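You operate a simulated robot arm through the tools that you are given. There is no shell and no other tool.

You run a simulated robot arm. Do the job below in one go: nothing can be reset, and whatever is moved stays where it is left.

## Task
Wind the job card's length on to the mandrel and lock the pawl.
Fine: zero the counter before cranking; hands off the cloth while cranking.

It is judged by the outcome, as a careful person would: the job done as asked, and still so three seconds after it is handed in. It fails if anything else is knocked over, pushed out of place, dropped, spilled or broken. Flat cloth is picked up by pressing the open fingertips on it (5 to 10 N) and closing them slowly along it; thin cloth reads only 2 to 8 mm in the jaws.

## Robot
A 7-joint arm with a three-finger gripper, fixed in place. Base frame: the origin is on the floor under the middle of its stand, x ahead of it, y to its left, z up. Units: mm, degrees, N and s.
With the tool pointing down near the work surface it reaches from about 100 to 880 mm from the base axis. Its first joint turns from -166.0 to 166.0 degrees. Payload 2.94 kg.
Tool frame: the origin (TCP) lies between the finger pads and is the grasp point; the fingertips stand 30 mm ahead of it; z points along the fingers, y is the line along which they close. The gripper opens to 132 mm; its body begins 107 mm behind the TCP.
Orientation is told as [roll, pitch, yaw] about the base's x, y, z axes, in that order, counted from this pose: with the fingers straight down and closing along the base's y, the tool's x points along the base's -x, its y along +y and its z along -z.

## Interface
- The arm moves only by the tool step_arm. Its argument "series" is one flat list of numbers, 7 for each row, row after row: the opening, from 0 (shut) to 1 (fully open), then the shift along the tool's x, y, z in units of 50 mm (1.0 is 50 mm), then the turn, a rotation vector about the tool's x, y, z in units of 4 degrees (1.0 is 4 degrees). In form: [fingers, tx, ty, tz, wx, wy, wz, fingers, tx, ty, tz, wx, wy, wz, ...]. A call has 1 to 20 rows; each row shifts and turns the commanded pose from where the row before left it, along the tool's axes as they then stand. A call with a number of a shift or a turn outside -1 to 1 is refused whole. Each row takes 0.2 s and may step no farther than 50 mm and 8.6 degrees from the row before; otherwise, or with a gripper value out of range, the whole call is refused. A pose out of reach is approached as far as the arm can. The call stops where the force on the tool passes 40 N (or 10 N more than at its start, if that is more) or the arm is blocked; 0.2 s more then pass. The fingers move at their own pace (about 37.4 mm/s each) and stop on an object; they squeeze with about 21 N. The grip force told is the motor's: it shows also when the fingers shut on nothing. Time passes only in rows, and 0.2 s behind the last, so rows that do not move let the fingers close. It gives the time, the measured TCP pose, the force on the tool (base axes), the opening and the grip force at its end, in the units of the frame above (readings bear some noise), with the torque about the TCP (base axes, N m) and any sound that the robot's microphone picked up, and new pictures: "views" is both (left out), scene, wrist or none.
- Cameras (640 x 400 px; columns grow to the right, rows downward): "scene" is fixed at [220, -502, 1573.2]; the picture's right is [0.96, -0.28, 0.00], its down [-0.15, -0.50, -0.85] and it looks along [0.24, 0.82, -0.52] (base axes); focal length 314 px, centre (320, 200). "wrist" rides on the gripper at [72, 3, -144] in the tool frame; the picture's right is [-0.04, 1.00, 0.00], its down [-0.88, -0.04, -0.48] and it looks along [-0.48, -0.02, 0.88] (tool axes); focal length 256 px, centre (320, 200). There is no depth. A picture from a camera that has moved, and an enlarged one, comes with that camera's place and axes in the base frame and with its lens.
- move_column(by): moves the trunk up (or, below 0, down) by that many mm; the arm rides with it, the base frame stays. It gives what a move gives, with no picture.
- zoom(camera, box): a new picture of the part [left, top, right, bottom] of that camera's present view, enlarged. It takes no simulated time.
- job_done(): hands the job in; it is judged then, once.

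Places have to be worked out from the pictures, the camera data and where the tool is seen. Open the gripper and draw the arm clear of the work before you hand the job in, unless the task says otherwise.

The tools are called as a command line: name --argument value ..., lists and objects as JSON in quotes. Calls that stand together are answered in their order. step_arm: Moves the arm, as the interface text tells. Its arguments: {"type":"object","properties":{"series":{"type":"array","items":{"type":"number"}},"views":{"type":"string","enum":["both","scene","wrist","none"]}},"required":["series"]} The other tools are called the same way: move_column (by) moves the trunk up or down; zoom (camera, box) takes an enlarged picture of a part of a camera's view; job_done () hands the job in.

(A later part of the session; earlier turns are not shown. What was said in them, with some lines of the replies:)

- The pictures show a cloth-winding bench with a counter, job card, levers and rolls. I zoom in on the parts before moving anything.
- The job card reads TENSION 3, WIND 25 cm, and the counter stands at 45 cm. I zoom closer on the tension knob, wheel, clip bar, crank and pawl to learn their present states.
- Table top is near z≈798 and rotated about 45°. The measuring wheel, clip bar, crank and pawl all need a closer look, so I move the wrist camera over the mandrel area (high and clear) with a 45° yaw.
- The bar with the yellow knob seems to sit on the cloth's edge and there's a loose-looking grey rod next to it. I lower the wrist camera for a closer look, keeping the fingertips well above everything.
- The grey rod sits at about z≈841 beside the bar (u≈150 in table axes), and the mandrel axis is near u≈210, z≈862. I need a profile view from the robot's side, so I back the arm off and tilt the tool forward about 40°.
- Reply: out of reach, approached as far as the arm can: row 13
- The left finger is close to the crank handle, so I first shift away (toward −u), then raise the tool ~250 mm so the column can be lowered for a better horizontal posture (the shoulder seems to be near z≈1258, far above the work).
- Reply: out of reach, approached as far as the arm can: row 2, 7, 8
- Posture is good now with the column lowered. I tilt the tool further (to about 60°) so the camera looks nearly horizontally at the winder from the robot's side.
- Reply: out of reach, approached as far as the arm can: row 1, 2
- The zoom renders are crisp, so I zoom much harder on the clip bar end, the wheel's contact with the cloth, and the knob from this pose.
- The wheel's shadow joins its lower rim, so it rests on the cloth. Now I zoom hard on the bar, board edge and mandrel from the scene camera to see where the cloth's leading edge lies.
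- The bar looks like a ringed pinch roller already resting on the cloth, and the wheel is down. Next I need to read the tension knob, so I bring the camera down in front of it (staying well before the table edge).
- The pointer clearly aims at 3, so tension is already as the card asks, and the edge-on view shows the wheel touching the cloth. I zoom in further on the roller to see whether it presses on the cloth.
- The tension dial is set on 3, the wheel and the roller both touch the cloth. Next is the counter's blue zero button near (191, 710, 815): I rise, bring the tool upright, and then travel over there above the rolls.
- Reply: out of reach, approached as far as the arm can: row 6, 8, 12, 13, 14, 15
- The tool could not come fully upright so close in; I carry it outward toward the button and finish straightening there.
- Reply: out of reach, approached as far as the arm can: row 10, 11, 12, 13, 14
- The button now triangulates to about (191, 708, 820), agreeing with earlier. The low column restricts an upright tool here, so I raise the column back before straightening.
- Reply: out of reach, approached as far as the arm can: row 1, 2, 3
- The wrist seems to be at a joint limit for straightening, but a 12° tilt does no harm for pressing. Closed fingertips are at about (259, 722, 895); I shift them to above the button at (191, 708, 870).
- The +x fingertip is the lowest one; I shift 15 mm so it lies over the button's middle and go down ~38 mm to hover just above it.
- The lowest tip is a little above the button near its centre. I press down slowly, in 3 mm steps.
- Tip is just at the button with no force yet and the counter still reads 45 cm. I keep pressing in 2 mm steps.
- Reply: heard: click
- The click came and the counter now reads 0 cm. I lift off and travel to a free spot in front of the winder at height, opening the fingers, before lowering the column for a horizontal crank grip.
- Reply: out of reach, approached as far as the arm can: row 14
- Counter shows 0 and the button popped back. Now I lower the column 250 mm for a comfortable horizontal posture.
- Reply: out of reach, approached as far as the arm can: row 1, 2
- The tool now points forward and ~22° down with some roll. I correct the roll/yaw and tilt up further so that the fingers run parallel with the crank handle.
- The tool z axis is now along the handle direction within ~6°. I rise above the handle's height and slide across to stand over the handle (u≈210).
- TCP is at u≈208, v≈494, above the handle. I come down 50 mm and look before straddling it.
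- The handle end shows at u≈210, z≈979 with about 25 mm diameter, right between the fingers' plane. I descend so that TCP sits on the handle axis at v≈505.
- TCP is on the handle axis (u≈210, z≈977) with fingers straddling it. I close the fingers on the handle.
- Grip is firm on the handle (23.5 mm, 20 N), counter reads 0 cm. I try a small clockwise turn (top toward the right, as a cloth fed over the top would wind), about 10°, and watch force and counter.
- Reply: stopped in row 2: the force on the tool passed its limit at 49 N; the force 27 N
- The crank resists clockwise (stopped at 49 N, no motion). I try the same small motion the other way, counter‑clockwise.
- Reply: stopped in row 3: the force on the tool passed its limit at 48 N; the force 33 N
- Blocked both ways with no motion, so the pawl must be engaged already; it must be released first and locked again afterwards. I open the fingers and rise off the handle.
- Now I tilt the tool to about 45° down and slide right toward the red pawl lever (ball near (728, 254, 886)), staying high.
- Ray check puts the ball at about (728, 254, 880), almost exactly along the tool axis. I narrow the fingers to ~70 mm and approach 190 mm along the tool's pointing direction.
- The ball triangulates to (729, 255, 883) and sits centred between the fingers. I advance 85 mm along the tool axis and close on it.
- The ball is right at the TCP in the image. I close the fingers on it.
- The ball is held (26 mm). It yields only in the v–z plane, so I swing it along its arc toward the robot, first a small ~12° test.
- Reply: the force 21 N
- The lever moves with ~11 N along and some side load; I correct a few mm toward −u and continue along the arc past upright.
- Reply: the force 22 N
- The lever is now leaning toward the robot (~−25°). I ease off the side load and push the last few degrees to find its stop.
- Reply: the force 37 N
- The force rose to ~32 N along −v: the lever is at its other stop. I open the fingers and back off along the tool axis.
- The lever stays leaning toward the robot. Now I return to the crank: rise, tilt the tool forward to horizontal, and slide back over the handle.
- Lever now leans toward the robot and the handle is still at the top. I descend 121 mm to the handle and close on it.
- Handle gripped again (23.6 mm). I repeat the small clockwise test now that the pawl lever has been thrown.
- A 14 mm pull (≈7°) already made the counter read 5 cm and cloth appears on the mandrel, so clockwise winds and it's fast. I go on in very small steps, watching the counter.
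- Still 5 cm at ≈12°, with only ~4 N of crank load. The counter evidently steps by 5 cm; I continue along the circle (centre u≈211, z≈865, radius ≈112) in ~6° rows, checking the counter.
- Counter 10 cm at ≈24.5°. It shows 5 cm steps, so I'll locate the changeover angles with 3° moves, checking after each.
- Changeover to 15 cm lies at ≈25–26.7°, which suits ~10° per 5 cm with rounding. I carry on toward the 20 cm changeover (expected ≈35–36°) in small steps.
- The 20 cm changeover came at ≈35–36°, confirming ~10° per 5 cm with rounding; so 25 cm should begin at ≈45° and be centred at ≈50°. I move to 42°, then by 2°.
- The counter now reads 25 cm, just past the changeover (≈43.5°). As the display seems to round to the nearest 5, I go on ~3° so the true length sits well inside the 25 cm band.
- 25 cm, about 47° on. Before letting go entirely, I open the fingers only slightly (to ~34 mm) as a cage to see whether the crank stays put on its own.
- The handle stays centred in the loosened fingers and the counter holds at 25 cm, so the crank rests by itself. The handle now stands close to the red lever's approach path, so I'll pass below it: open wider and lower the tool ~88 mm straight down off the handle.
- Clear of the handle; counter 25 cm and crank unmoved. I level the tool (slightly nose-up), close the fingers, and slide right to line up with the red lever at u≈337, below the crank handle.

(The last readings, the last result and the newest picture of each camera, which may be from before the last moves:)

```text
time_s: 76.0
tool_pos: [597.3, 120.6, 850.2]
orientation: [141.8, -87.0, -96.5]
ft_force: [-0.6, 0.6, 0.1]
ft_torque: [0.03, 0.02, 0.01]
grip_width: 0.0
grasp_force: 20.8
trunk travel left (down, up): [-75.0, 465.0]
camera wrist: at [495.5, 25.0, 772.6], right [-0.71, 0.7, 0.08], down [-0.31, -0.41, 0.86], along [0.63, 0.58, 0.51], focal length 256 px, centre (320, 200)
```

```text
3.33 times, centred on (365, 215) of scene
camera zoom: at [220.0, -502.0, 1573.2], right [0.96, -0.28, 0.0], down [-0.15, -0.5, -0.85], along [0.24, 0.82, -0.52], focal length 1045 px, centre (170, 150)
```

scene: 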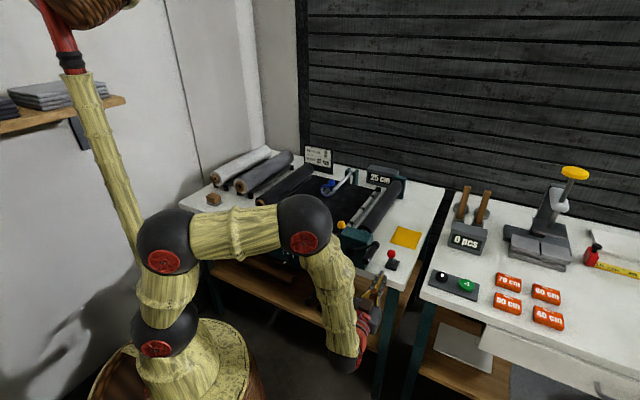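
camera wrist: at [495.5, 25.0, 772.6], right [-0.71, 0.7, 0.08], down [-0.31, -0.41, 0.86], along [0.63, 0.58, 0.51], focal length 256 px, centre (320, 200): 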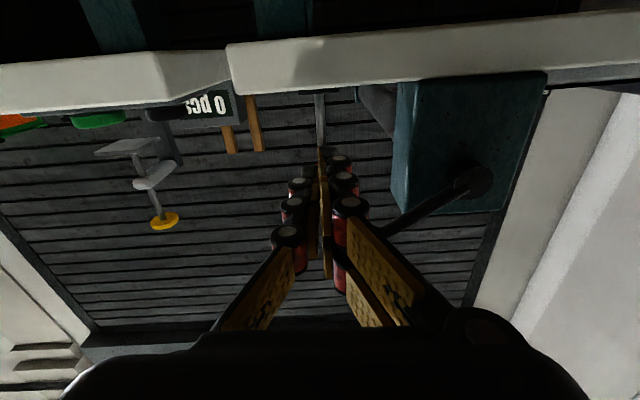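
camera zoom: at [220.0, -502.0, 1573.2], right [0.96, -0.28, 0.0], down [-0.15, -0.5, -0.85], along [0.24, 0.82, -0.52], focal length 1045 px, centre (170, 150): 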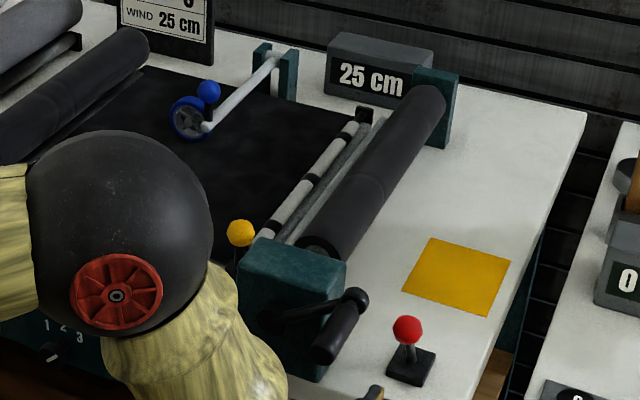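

Tool is level, closed, at u≈337, and the lever rod lines up with the fingertips. I advance 50 mm, then continue in small pushes.

step_arm --series '[0, 0, 0, 0.5, 0, 0, 0, 0, 0, 0, 0.5, 0, 0, 0]' --views "both"

zoom --camera "scene" --box '[340, 215, 420, 285]'

zoom --camera "wrist" --box '[240, 60, 400, 200]'

```text
time_s: 76.6
tool_pos: [633.5, 155.3, 853.1]
orientation: [142.5, -87.0, -97.4]
ft_force: [-0.5, 0.2, 0.0]
ft_torque: [-0.03, 0.04, -0.02]
grip_width: 0.1
grasp_force: 20.9
trunk travel left (down, up): [-75.0, 465.0]
camera wrist: at [531.3, 60.4, 775.1], right [-0.71, 0.7, 0.07], down [-0.31, -0.41, 0.86], along [0.63, 0.58, 0.51], focal length 256 px, centre (320, 200)
```

scene: 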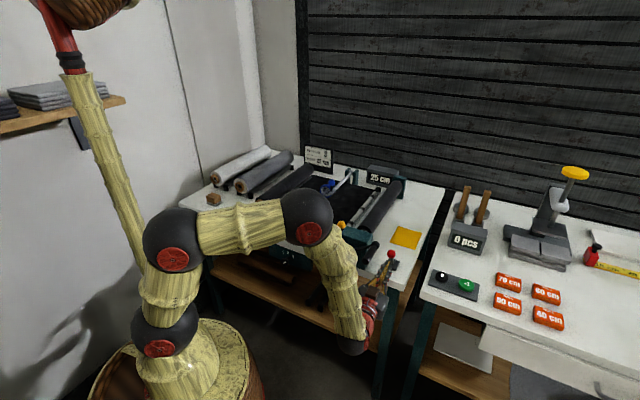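
wrist: 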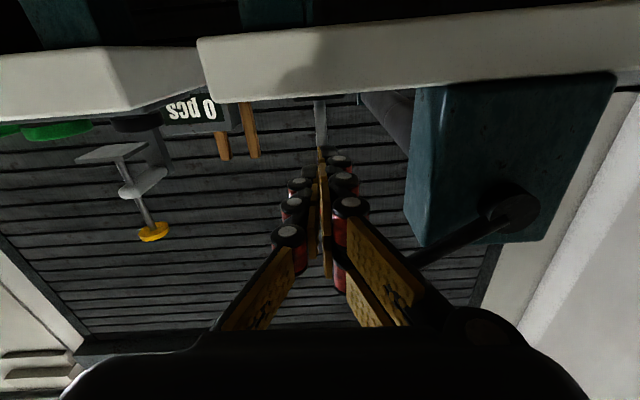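

```text
5.71 times, centred on (380, 250) of scene
camera zoom: at [220.0, -502.0, 1573.2], right [0.96, -0.28, 0.0], down [-0.15, -0.5, -0.85], along [0.24, 0.82, -0.52], focal length 1792 px, centre (-23, -86)
```

zoom: 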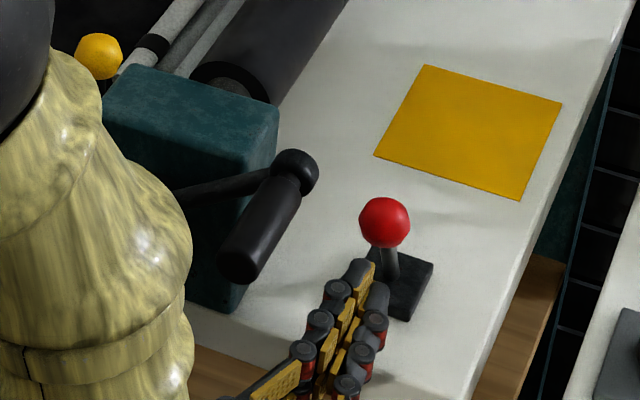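

```text
2.86 times, centred on (320, 130) of wrist
camera zoom: at [531.3, 60.4, 775.1], right [-0.71, 0.7, 0.07], down [-0.31, -0.41, 0.86], along [0.63, 0.58, 0.51], focal length 731 px, centre (320, 400)
```

zoom: 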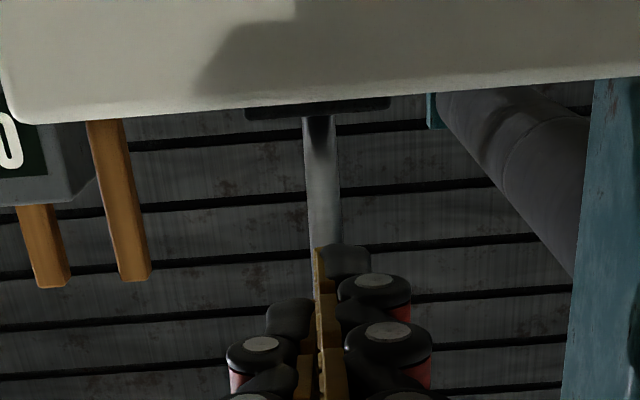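

Fingertips and rod are aligned; there's room for the forearm behind the handle. I push forward in 8 mm rows, watching the force.

step_arm --series '[0, 0, 0, 0.2, 0, 0, 0, 0, 0, 0, 0.16, 0, 0, 0, 0, 0, 0, 0.16, 0, 0, 0]' --views "none"

zoom --camera "scene" --box '[340, 215, 420, 285]'

```text
time_s: 77.4
tool_pos: [651.3, 174.3, 852.4]
orientation: [140.5, -86.9, -95.3]
ft_force: [-0.5, -0.6, -2.0]
ft_torque: [-0.05, 0.02, -0.02]
grip_width: 0.1
grasp_force: 20.5
trunk travel left (down, up): [-75.0, 465.0]
```

```text
5.71 times, centred on (380, 250) of scene
camera zoom: at [220.0, -502.0, 1573.2], right [0.96, -0.28, 0.0], down [-0.15, -0.5, -0.85], along [0.24, 0.82, -0.52], focal length 1792 px, centre (-23, -86)
```

zoom: 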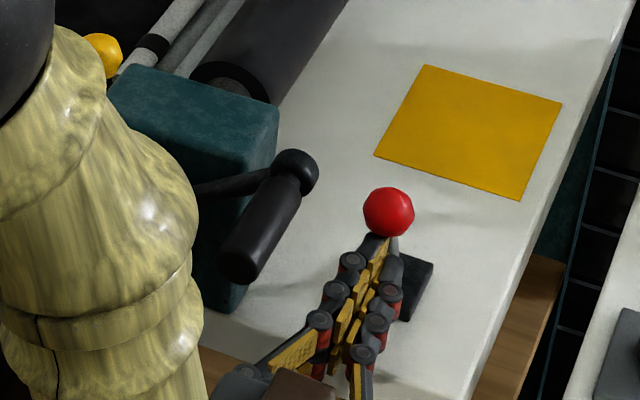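

Contact has begun; the ball moved slightly. I continue pushing.

step_arm --series '[0, 0, 0, 0.16, 0, 0, 0, 0, 0, 0, 0.16, 0, 0, 0, 0, 0, 0, 0.16, 0, 0, 0]' --views "none"

zoom --camera "scene" --box '[340, 215, 420, 285]'

```text
time_s: 78.2
tool_pos: [669.1, 190.3, 855.0]
orientation: [142.0, -87.1, -96.8]
ft_force: [-1.6, 0.5, 1.5]
ft_torque: [0.04, 0.03, 0.03]
grip_width: 0.0
grasp_force: 21.1
trunk travel left (down, up): [-75.0, 465.0]
```

```text
5.71 times, centred on (380, 250) of scene
camera zoom: at [220.0, -502.0, 1573.2], right [0.96, -0.28, 0.0], down [-0.15, -0.5, -0.85], along [0.24, 0.82, -0.52], focal length 1792 px, centre (-23, -86)
```

zoom: 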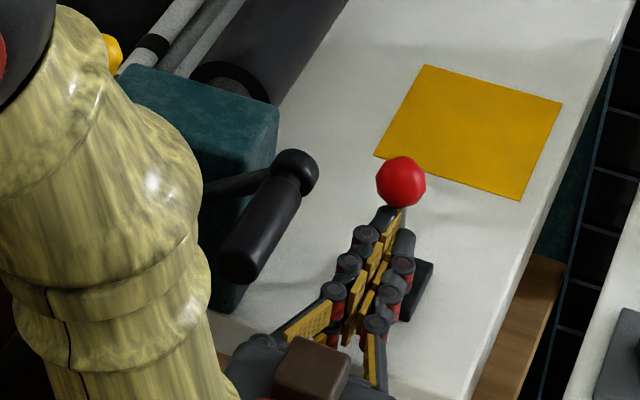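

The lever is swinging over with little force. I continue in the same small rows.

step_arm --series '[0, 0, 0, 0.16, 0, 0, 0, 0, 0, 0, 0.16, 0, 0, 0]' --views "both"

zoom --camera "scene" --box '[340, 215, 420, 285]'

```text
time_s: 78.8
tool_pos: [680.9, 202.1, 854.9]
orientation: [142.0, -86.8, -96.8]
ft_force: [-0.1, 0.2, -0.8]
ft_torque: [0.01, 0.0, -0.02]
grip_width: 0.0
grasp_force: 21.0
trunk travel left (down, up): [-75.0, 465.0]
camera wrist: at [577.3, 107.0, 777.5], right [-0.71, 0.7, 0.08], down [-0.31, -0.41, 0.86], along [0.63, 0.58, 0.51], focal length 256 px, centre (320, 200)
```

scene: 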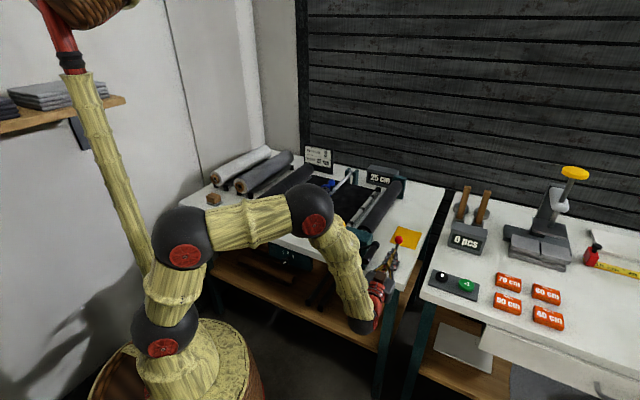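
wrist: 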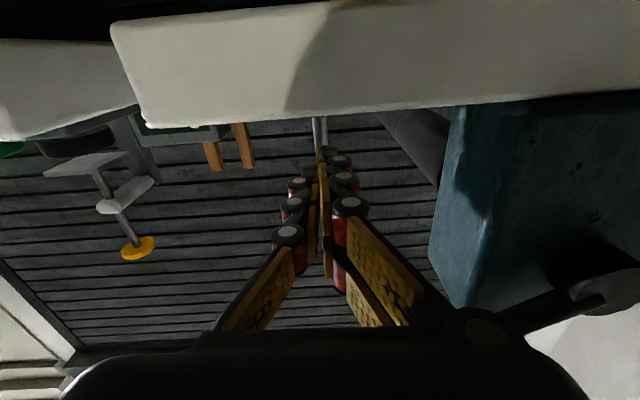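

```text
5.71 times, centred on (380, 250) of scene
camera zoom: at [220.0, -502.0, 1573.2], right [0.96, -0.28, 0.0], down [-0.15, -0.5, -0.85], along [0.24, 0.82, -0.52], focal length 1792 px, centre (-23, -86)
```

zoom: 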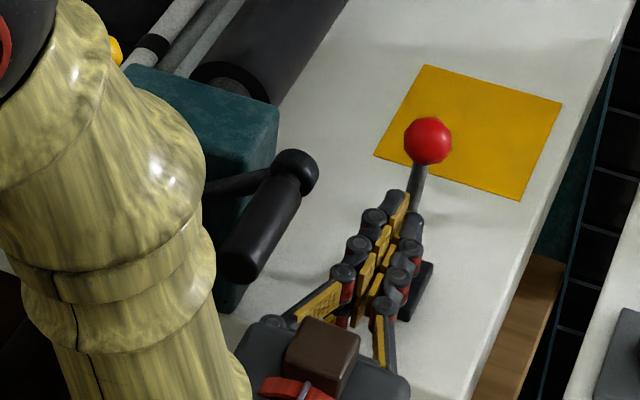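

The ball is back at exactly its original (locked) image position, so the pawl lever has gone fully over. I check the counter and crank closely before withdrawing.

zoom --camera "scene" --box '[340, 160, 410, 200]'

zoom --camera "scene" --box '[345, 225, 385, 265]'

zoom --camera "scene" --box '[378, 225, 418, 275]'

```text
9.14 times, centred on (375, 180) of scene
camera zoom: at [220.0, -502.0, 1573.2], right [0.96, -0.28, 0.0], down [-0.15, -0.5, -0.85], along [0.24, 0.82, -0.52], focal length 2867 px, centre (-183, 383)
```

zoom: 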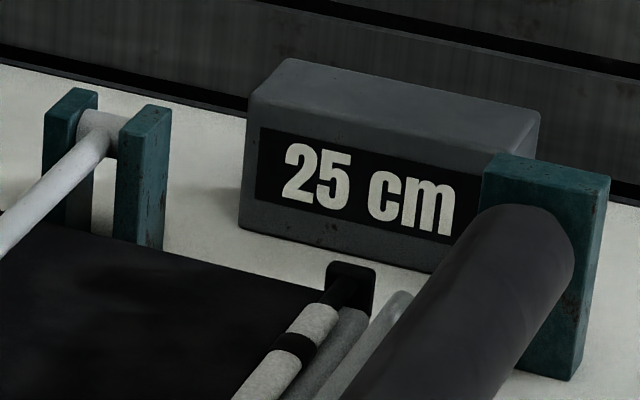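

```text
10.00 times, centred on (365, 245) of scene
camera zoom: at [220.0, -502.0, 1573.2], right [0.96, -0.28, 0.0], down [-0.15, -0.5, -0.85], along [0.24, 0.82, -0.52], focal length 3135 px, centre (-130, -250)
```

zoom: 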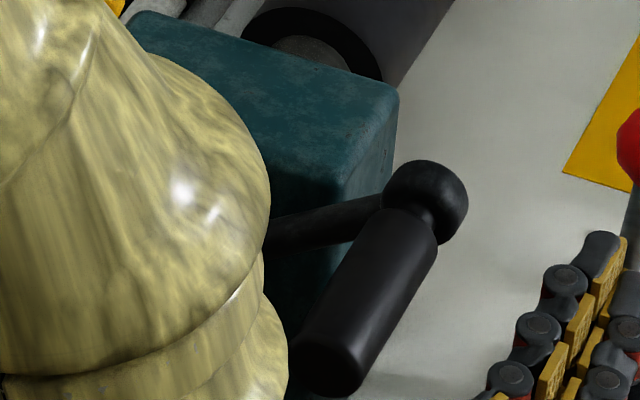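

```text
8.00 times, centred on (398, 250) of scene
camera zoom: at [220.0, -502.0, 1573.2], right [0.96, -0.28, 0.0], down [-0.15, -0.5, -0.85], along [0.24, 0.82, -0.52], focal length 2508 px, centre (-304, -200)
```

zoom: 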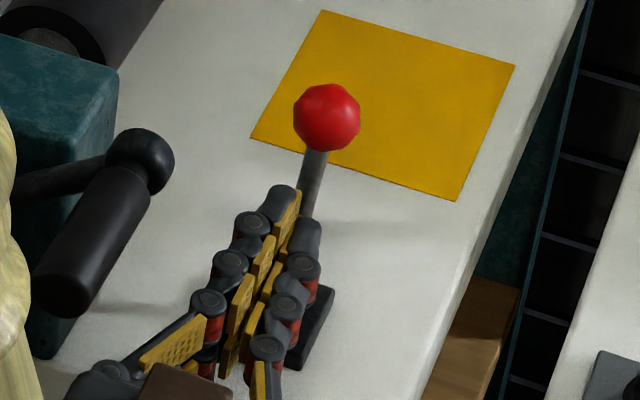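

Counter holds 25 cm and the lever matches its original locked position exactly. I withdraw straight back along the tool axis.

step_arm --series '[0, 0, 0, -0.4, 0, 0, 0, 0, 0, 0, -0.8, 0, 0, 0, 0, 0, 0, -0.8, 0, 0, 0, 0, 0, 0, -0.8, 0, 0, 0, 0, 0, 0, -0.6, 0, 0, 0]' --views "both"

zoom --camera "scene" --box '[315, 155, 425, 285]'

```text
time_s: 80.0
tool_pos: [559.2, 81.5, 847.7]
orientation: [142.8, -86.9, -97.5]
ft_force: [0.8, -0.6, 0.1]
ft_torque: [0.0, -0.01, -0.02]
grip_width: 0.0
grasp_force: 21.2
trunk travel left (down, up): [-75.0, 465.0]
camera wrist: at [457.4, -14.0, 770.9], right [-0.71, 0.7, 0.07], down [-0.31, -0.41, 0.86], along [0.63, 0.58, 0.51], focal length 256 px, centre (320, 200)
```

scene: 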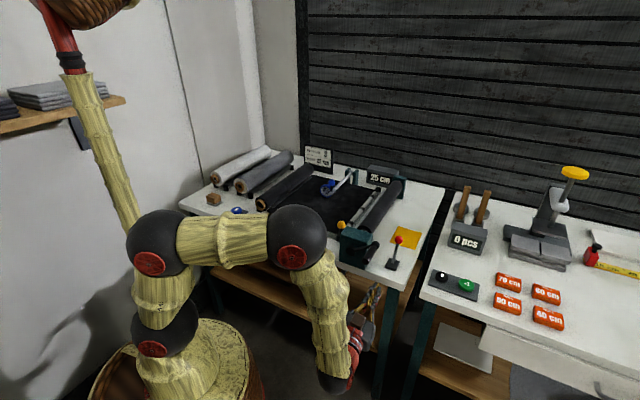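
wrist: 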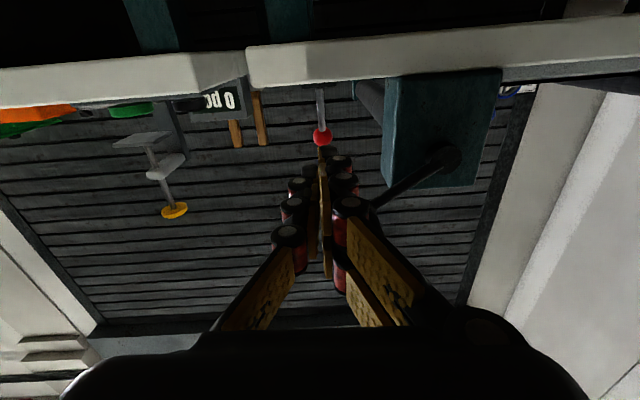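

```text
3.08 times, centred on (370, 220) of scene
camera zoom: at [220.0, -502.0, 1573.2], right [0.96, -0.28, 0.0], down [-0.15, -0.5, -0.85], along [0.24, 0.82, -0.52], focal length 965 px, centre (166, 138)
```

zoom: 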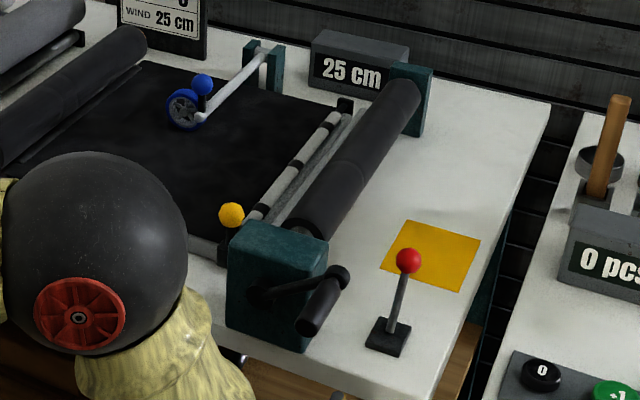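

zoom --camera "scene" --box '[335, 225, 385, 270]'

zoom --camera "wrist" --box '[350, 70, 520, 230]'

```text
8.89 times, centred on (360, 248) of scene
camera zoom: at [220.0, -502.0, 1573.2], right [0.96, -0.28, 0.0], down [-0.15, -0.5, -0.85], along [0.24, 0.82, -0.52], focal length 2787 px, centre (-36, -222)
```

zoom: 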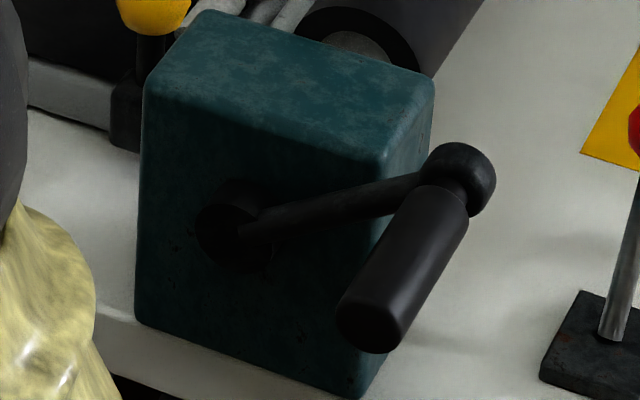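

```text
2.50 times, centred on (435, 150) of wrist
camera zoom: at [457.4, -14.0, 770.9], right [-0.71, 0.7, 0.07], down [-0.31, -0.41, 0.86], along [0.63, 0.58, 0.51], focal length 640 px, centre (32, 325)
```

zoom: 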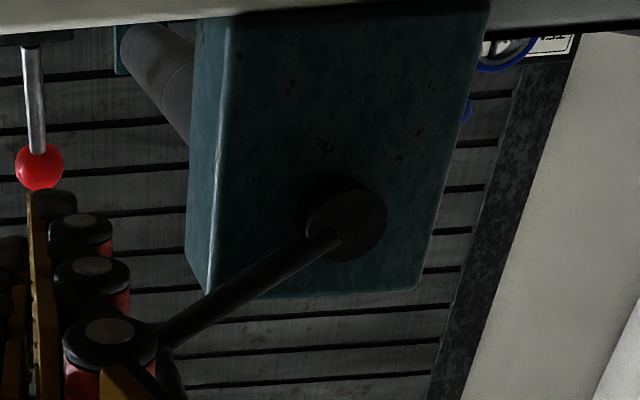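

Everything is in place: counter 25 cm, pawl locked, crank still. I pull back another 70 mm to be clear of the handle, open the gripper, and then rise in front of the bench.

step_arm --series '[0, 0, 0, -0.7, 0, 0, 0, 0, 0, 0, -0.7, 0, 0, 0, 1, 0, 0, 0, 0, 0, 0, 1, 0, 0, 0, 0, 0, 0, 1, 0, 0, 0, 0, 0, 0, 1, 0, 0, 0, 0, 0, 0, 1, 0, 0, 0, 0, 0, 0, 1, 0, 0, 0, 0, 0, 0, 1, 0, 0, 0, 0, 0, 0, 1, 0, 0, 0, 0, 0, 0, 1, 0, 0, 0, 0, 0, 0, 1, -0.8, 0, 0, 0, 0, 0, 1, -0.8, 0, 0, 0, 0, 0, 1, -0.8, 0, 0, 0, 0, 0, 1, -0.8, 0, 0, 0, 0, 0, 1, -0.8, 0, 0, 0, 0, 0, 1, -0.8, 0, 0, 0, 0, 0]' --views "both"

zoom --camera "scene" --box '[315, 155, 425, 285]'

```text
time_s: 83.6
tool_pos: [509.3, 18.9, 1086.7]
orientation: [141.4, -87.0, -96.3]
ft_force: [0.0, -0.5, 0.0]
ft_torque: [0.02, 0.0, 0.02]
grip_width: 131.9
grasp_force: 0.2
trunk travel left (down, up): [-75.0, 465.0]
camera wrist: at [406.4, -75.8, 1008.5], right [-0.71, 0.7, 0.08], down [-0.31, -0.41, 0.86], along [0.63, 0.58, 0.51], focal length 256 px, centre (320, 200)
```

scene: 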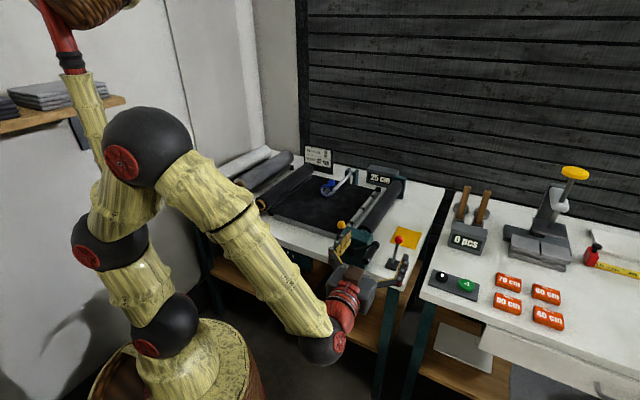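
wrist: 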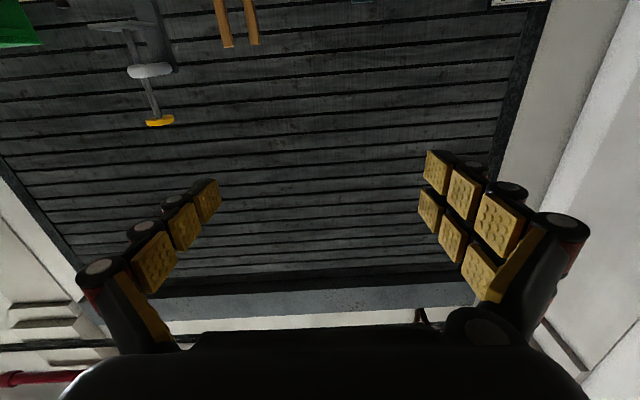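

```text
3.08 times, centred on (370, 220) of scene
camera zoom: at [220.0, -502.0, 1573.2], right [0.96, -0.28, 0.0], down [-0.15, -0.5, -0.85], along [0.24, 0.82, -0.52], focal length 965 px, centre (166, 138)
```

zoom: 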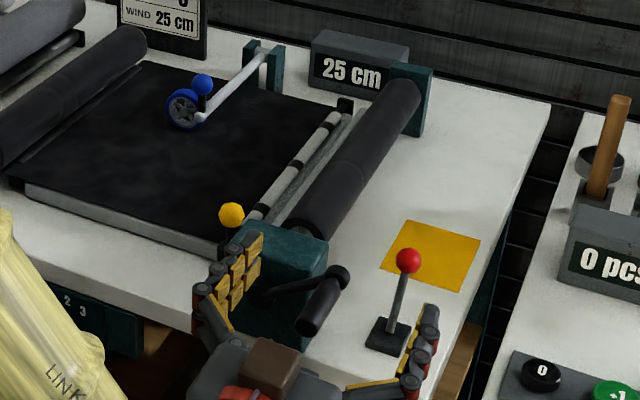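

The arm is clear above and in front, gripper open; counter 25 cm, pawl over at its locked stop. One last check of the rest of the bench before handing in.

zoom --camera "scene" --box '[180, 130, 420, 290]'

zoom --camera "scene" --box '[420, 150, 640, 340]'

```text
2.50 times, centred on (300, 210) of scene
camera zoom: at [220.0, -502.0, 1573.2], right [0.96, -0.28, 0.0], down [-0.15, -0.5, -0.85], along [0.24, 0.82, -0.52], focal length 784 px, centre (370, 175)
```

zoom: 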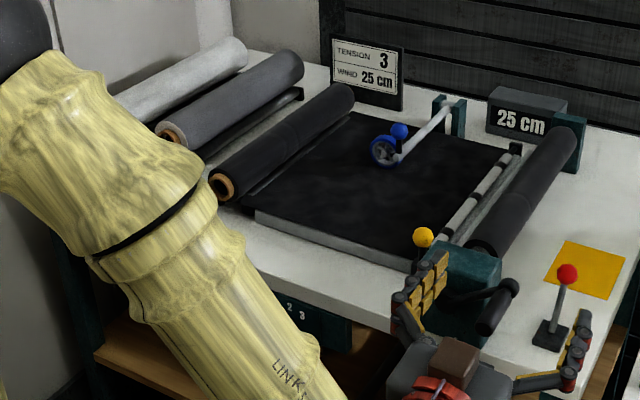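

```text
2.11 times, centred on (530, 245) of scene
camera zoom: at [220.0, -502.0, 1573.2], right [0.96, -0.28, 0.0], down [-0.15, -0.5, -0.85], along [0.24, 0.82, -0.52], focal length 660 px, centre (-122, 105)
```

zoom: 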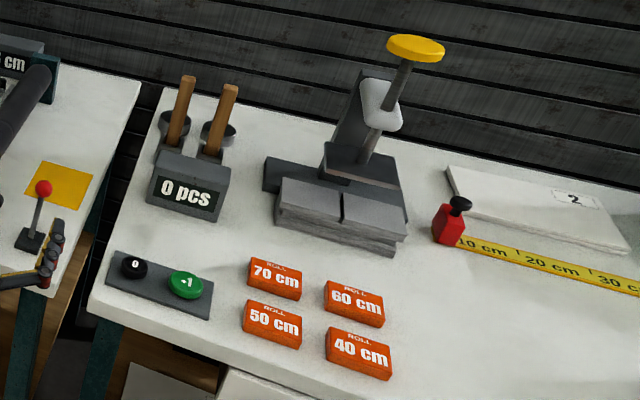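

Nothing else on either bench has been disturbed: the counter reads 25 cm, the pawl is locked, and the dial was never touched from 3. I hand the job in.

job_done

```text
The job is handed in.
```

I wound the cloth on to the mandrel until the counter read 25 cm, the length on the job card, and locked the pawl. I've handed the job in.

- **Tension:** the dial already stood at 3, as the card asks, so I left it alone.
- **Counter:** it read 45 cm at the start. I pressed the zero button and saw 0 cm before cranking.
- **Pawl:** the crank would not turn either way at first because the pawl was already locked. I released it, cranked, then pushed it back to its original position. I judged it locked by that position and did not pull on the crank afterwards to test it.
- **Cranking:** I held only the crank handle, and nothing touched the cloth.
- **Afterwards:** the counter still read 25 cm after the pawl was locked and the arm withdrawn. Nothing else on the benches looked disturbed.

**Exact length:** the counter only shows steps of 5 cm, so I can't confirm the length to the centimetre. It seems to round to the nearest step, which puts the real length at about 25 cm. If it rounds down instead, the real length is nearer 27 cm.
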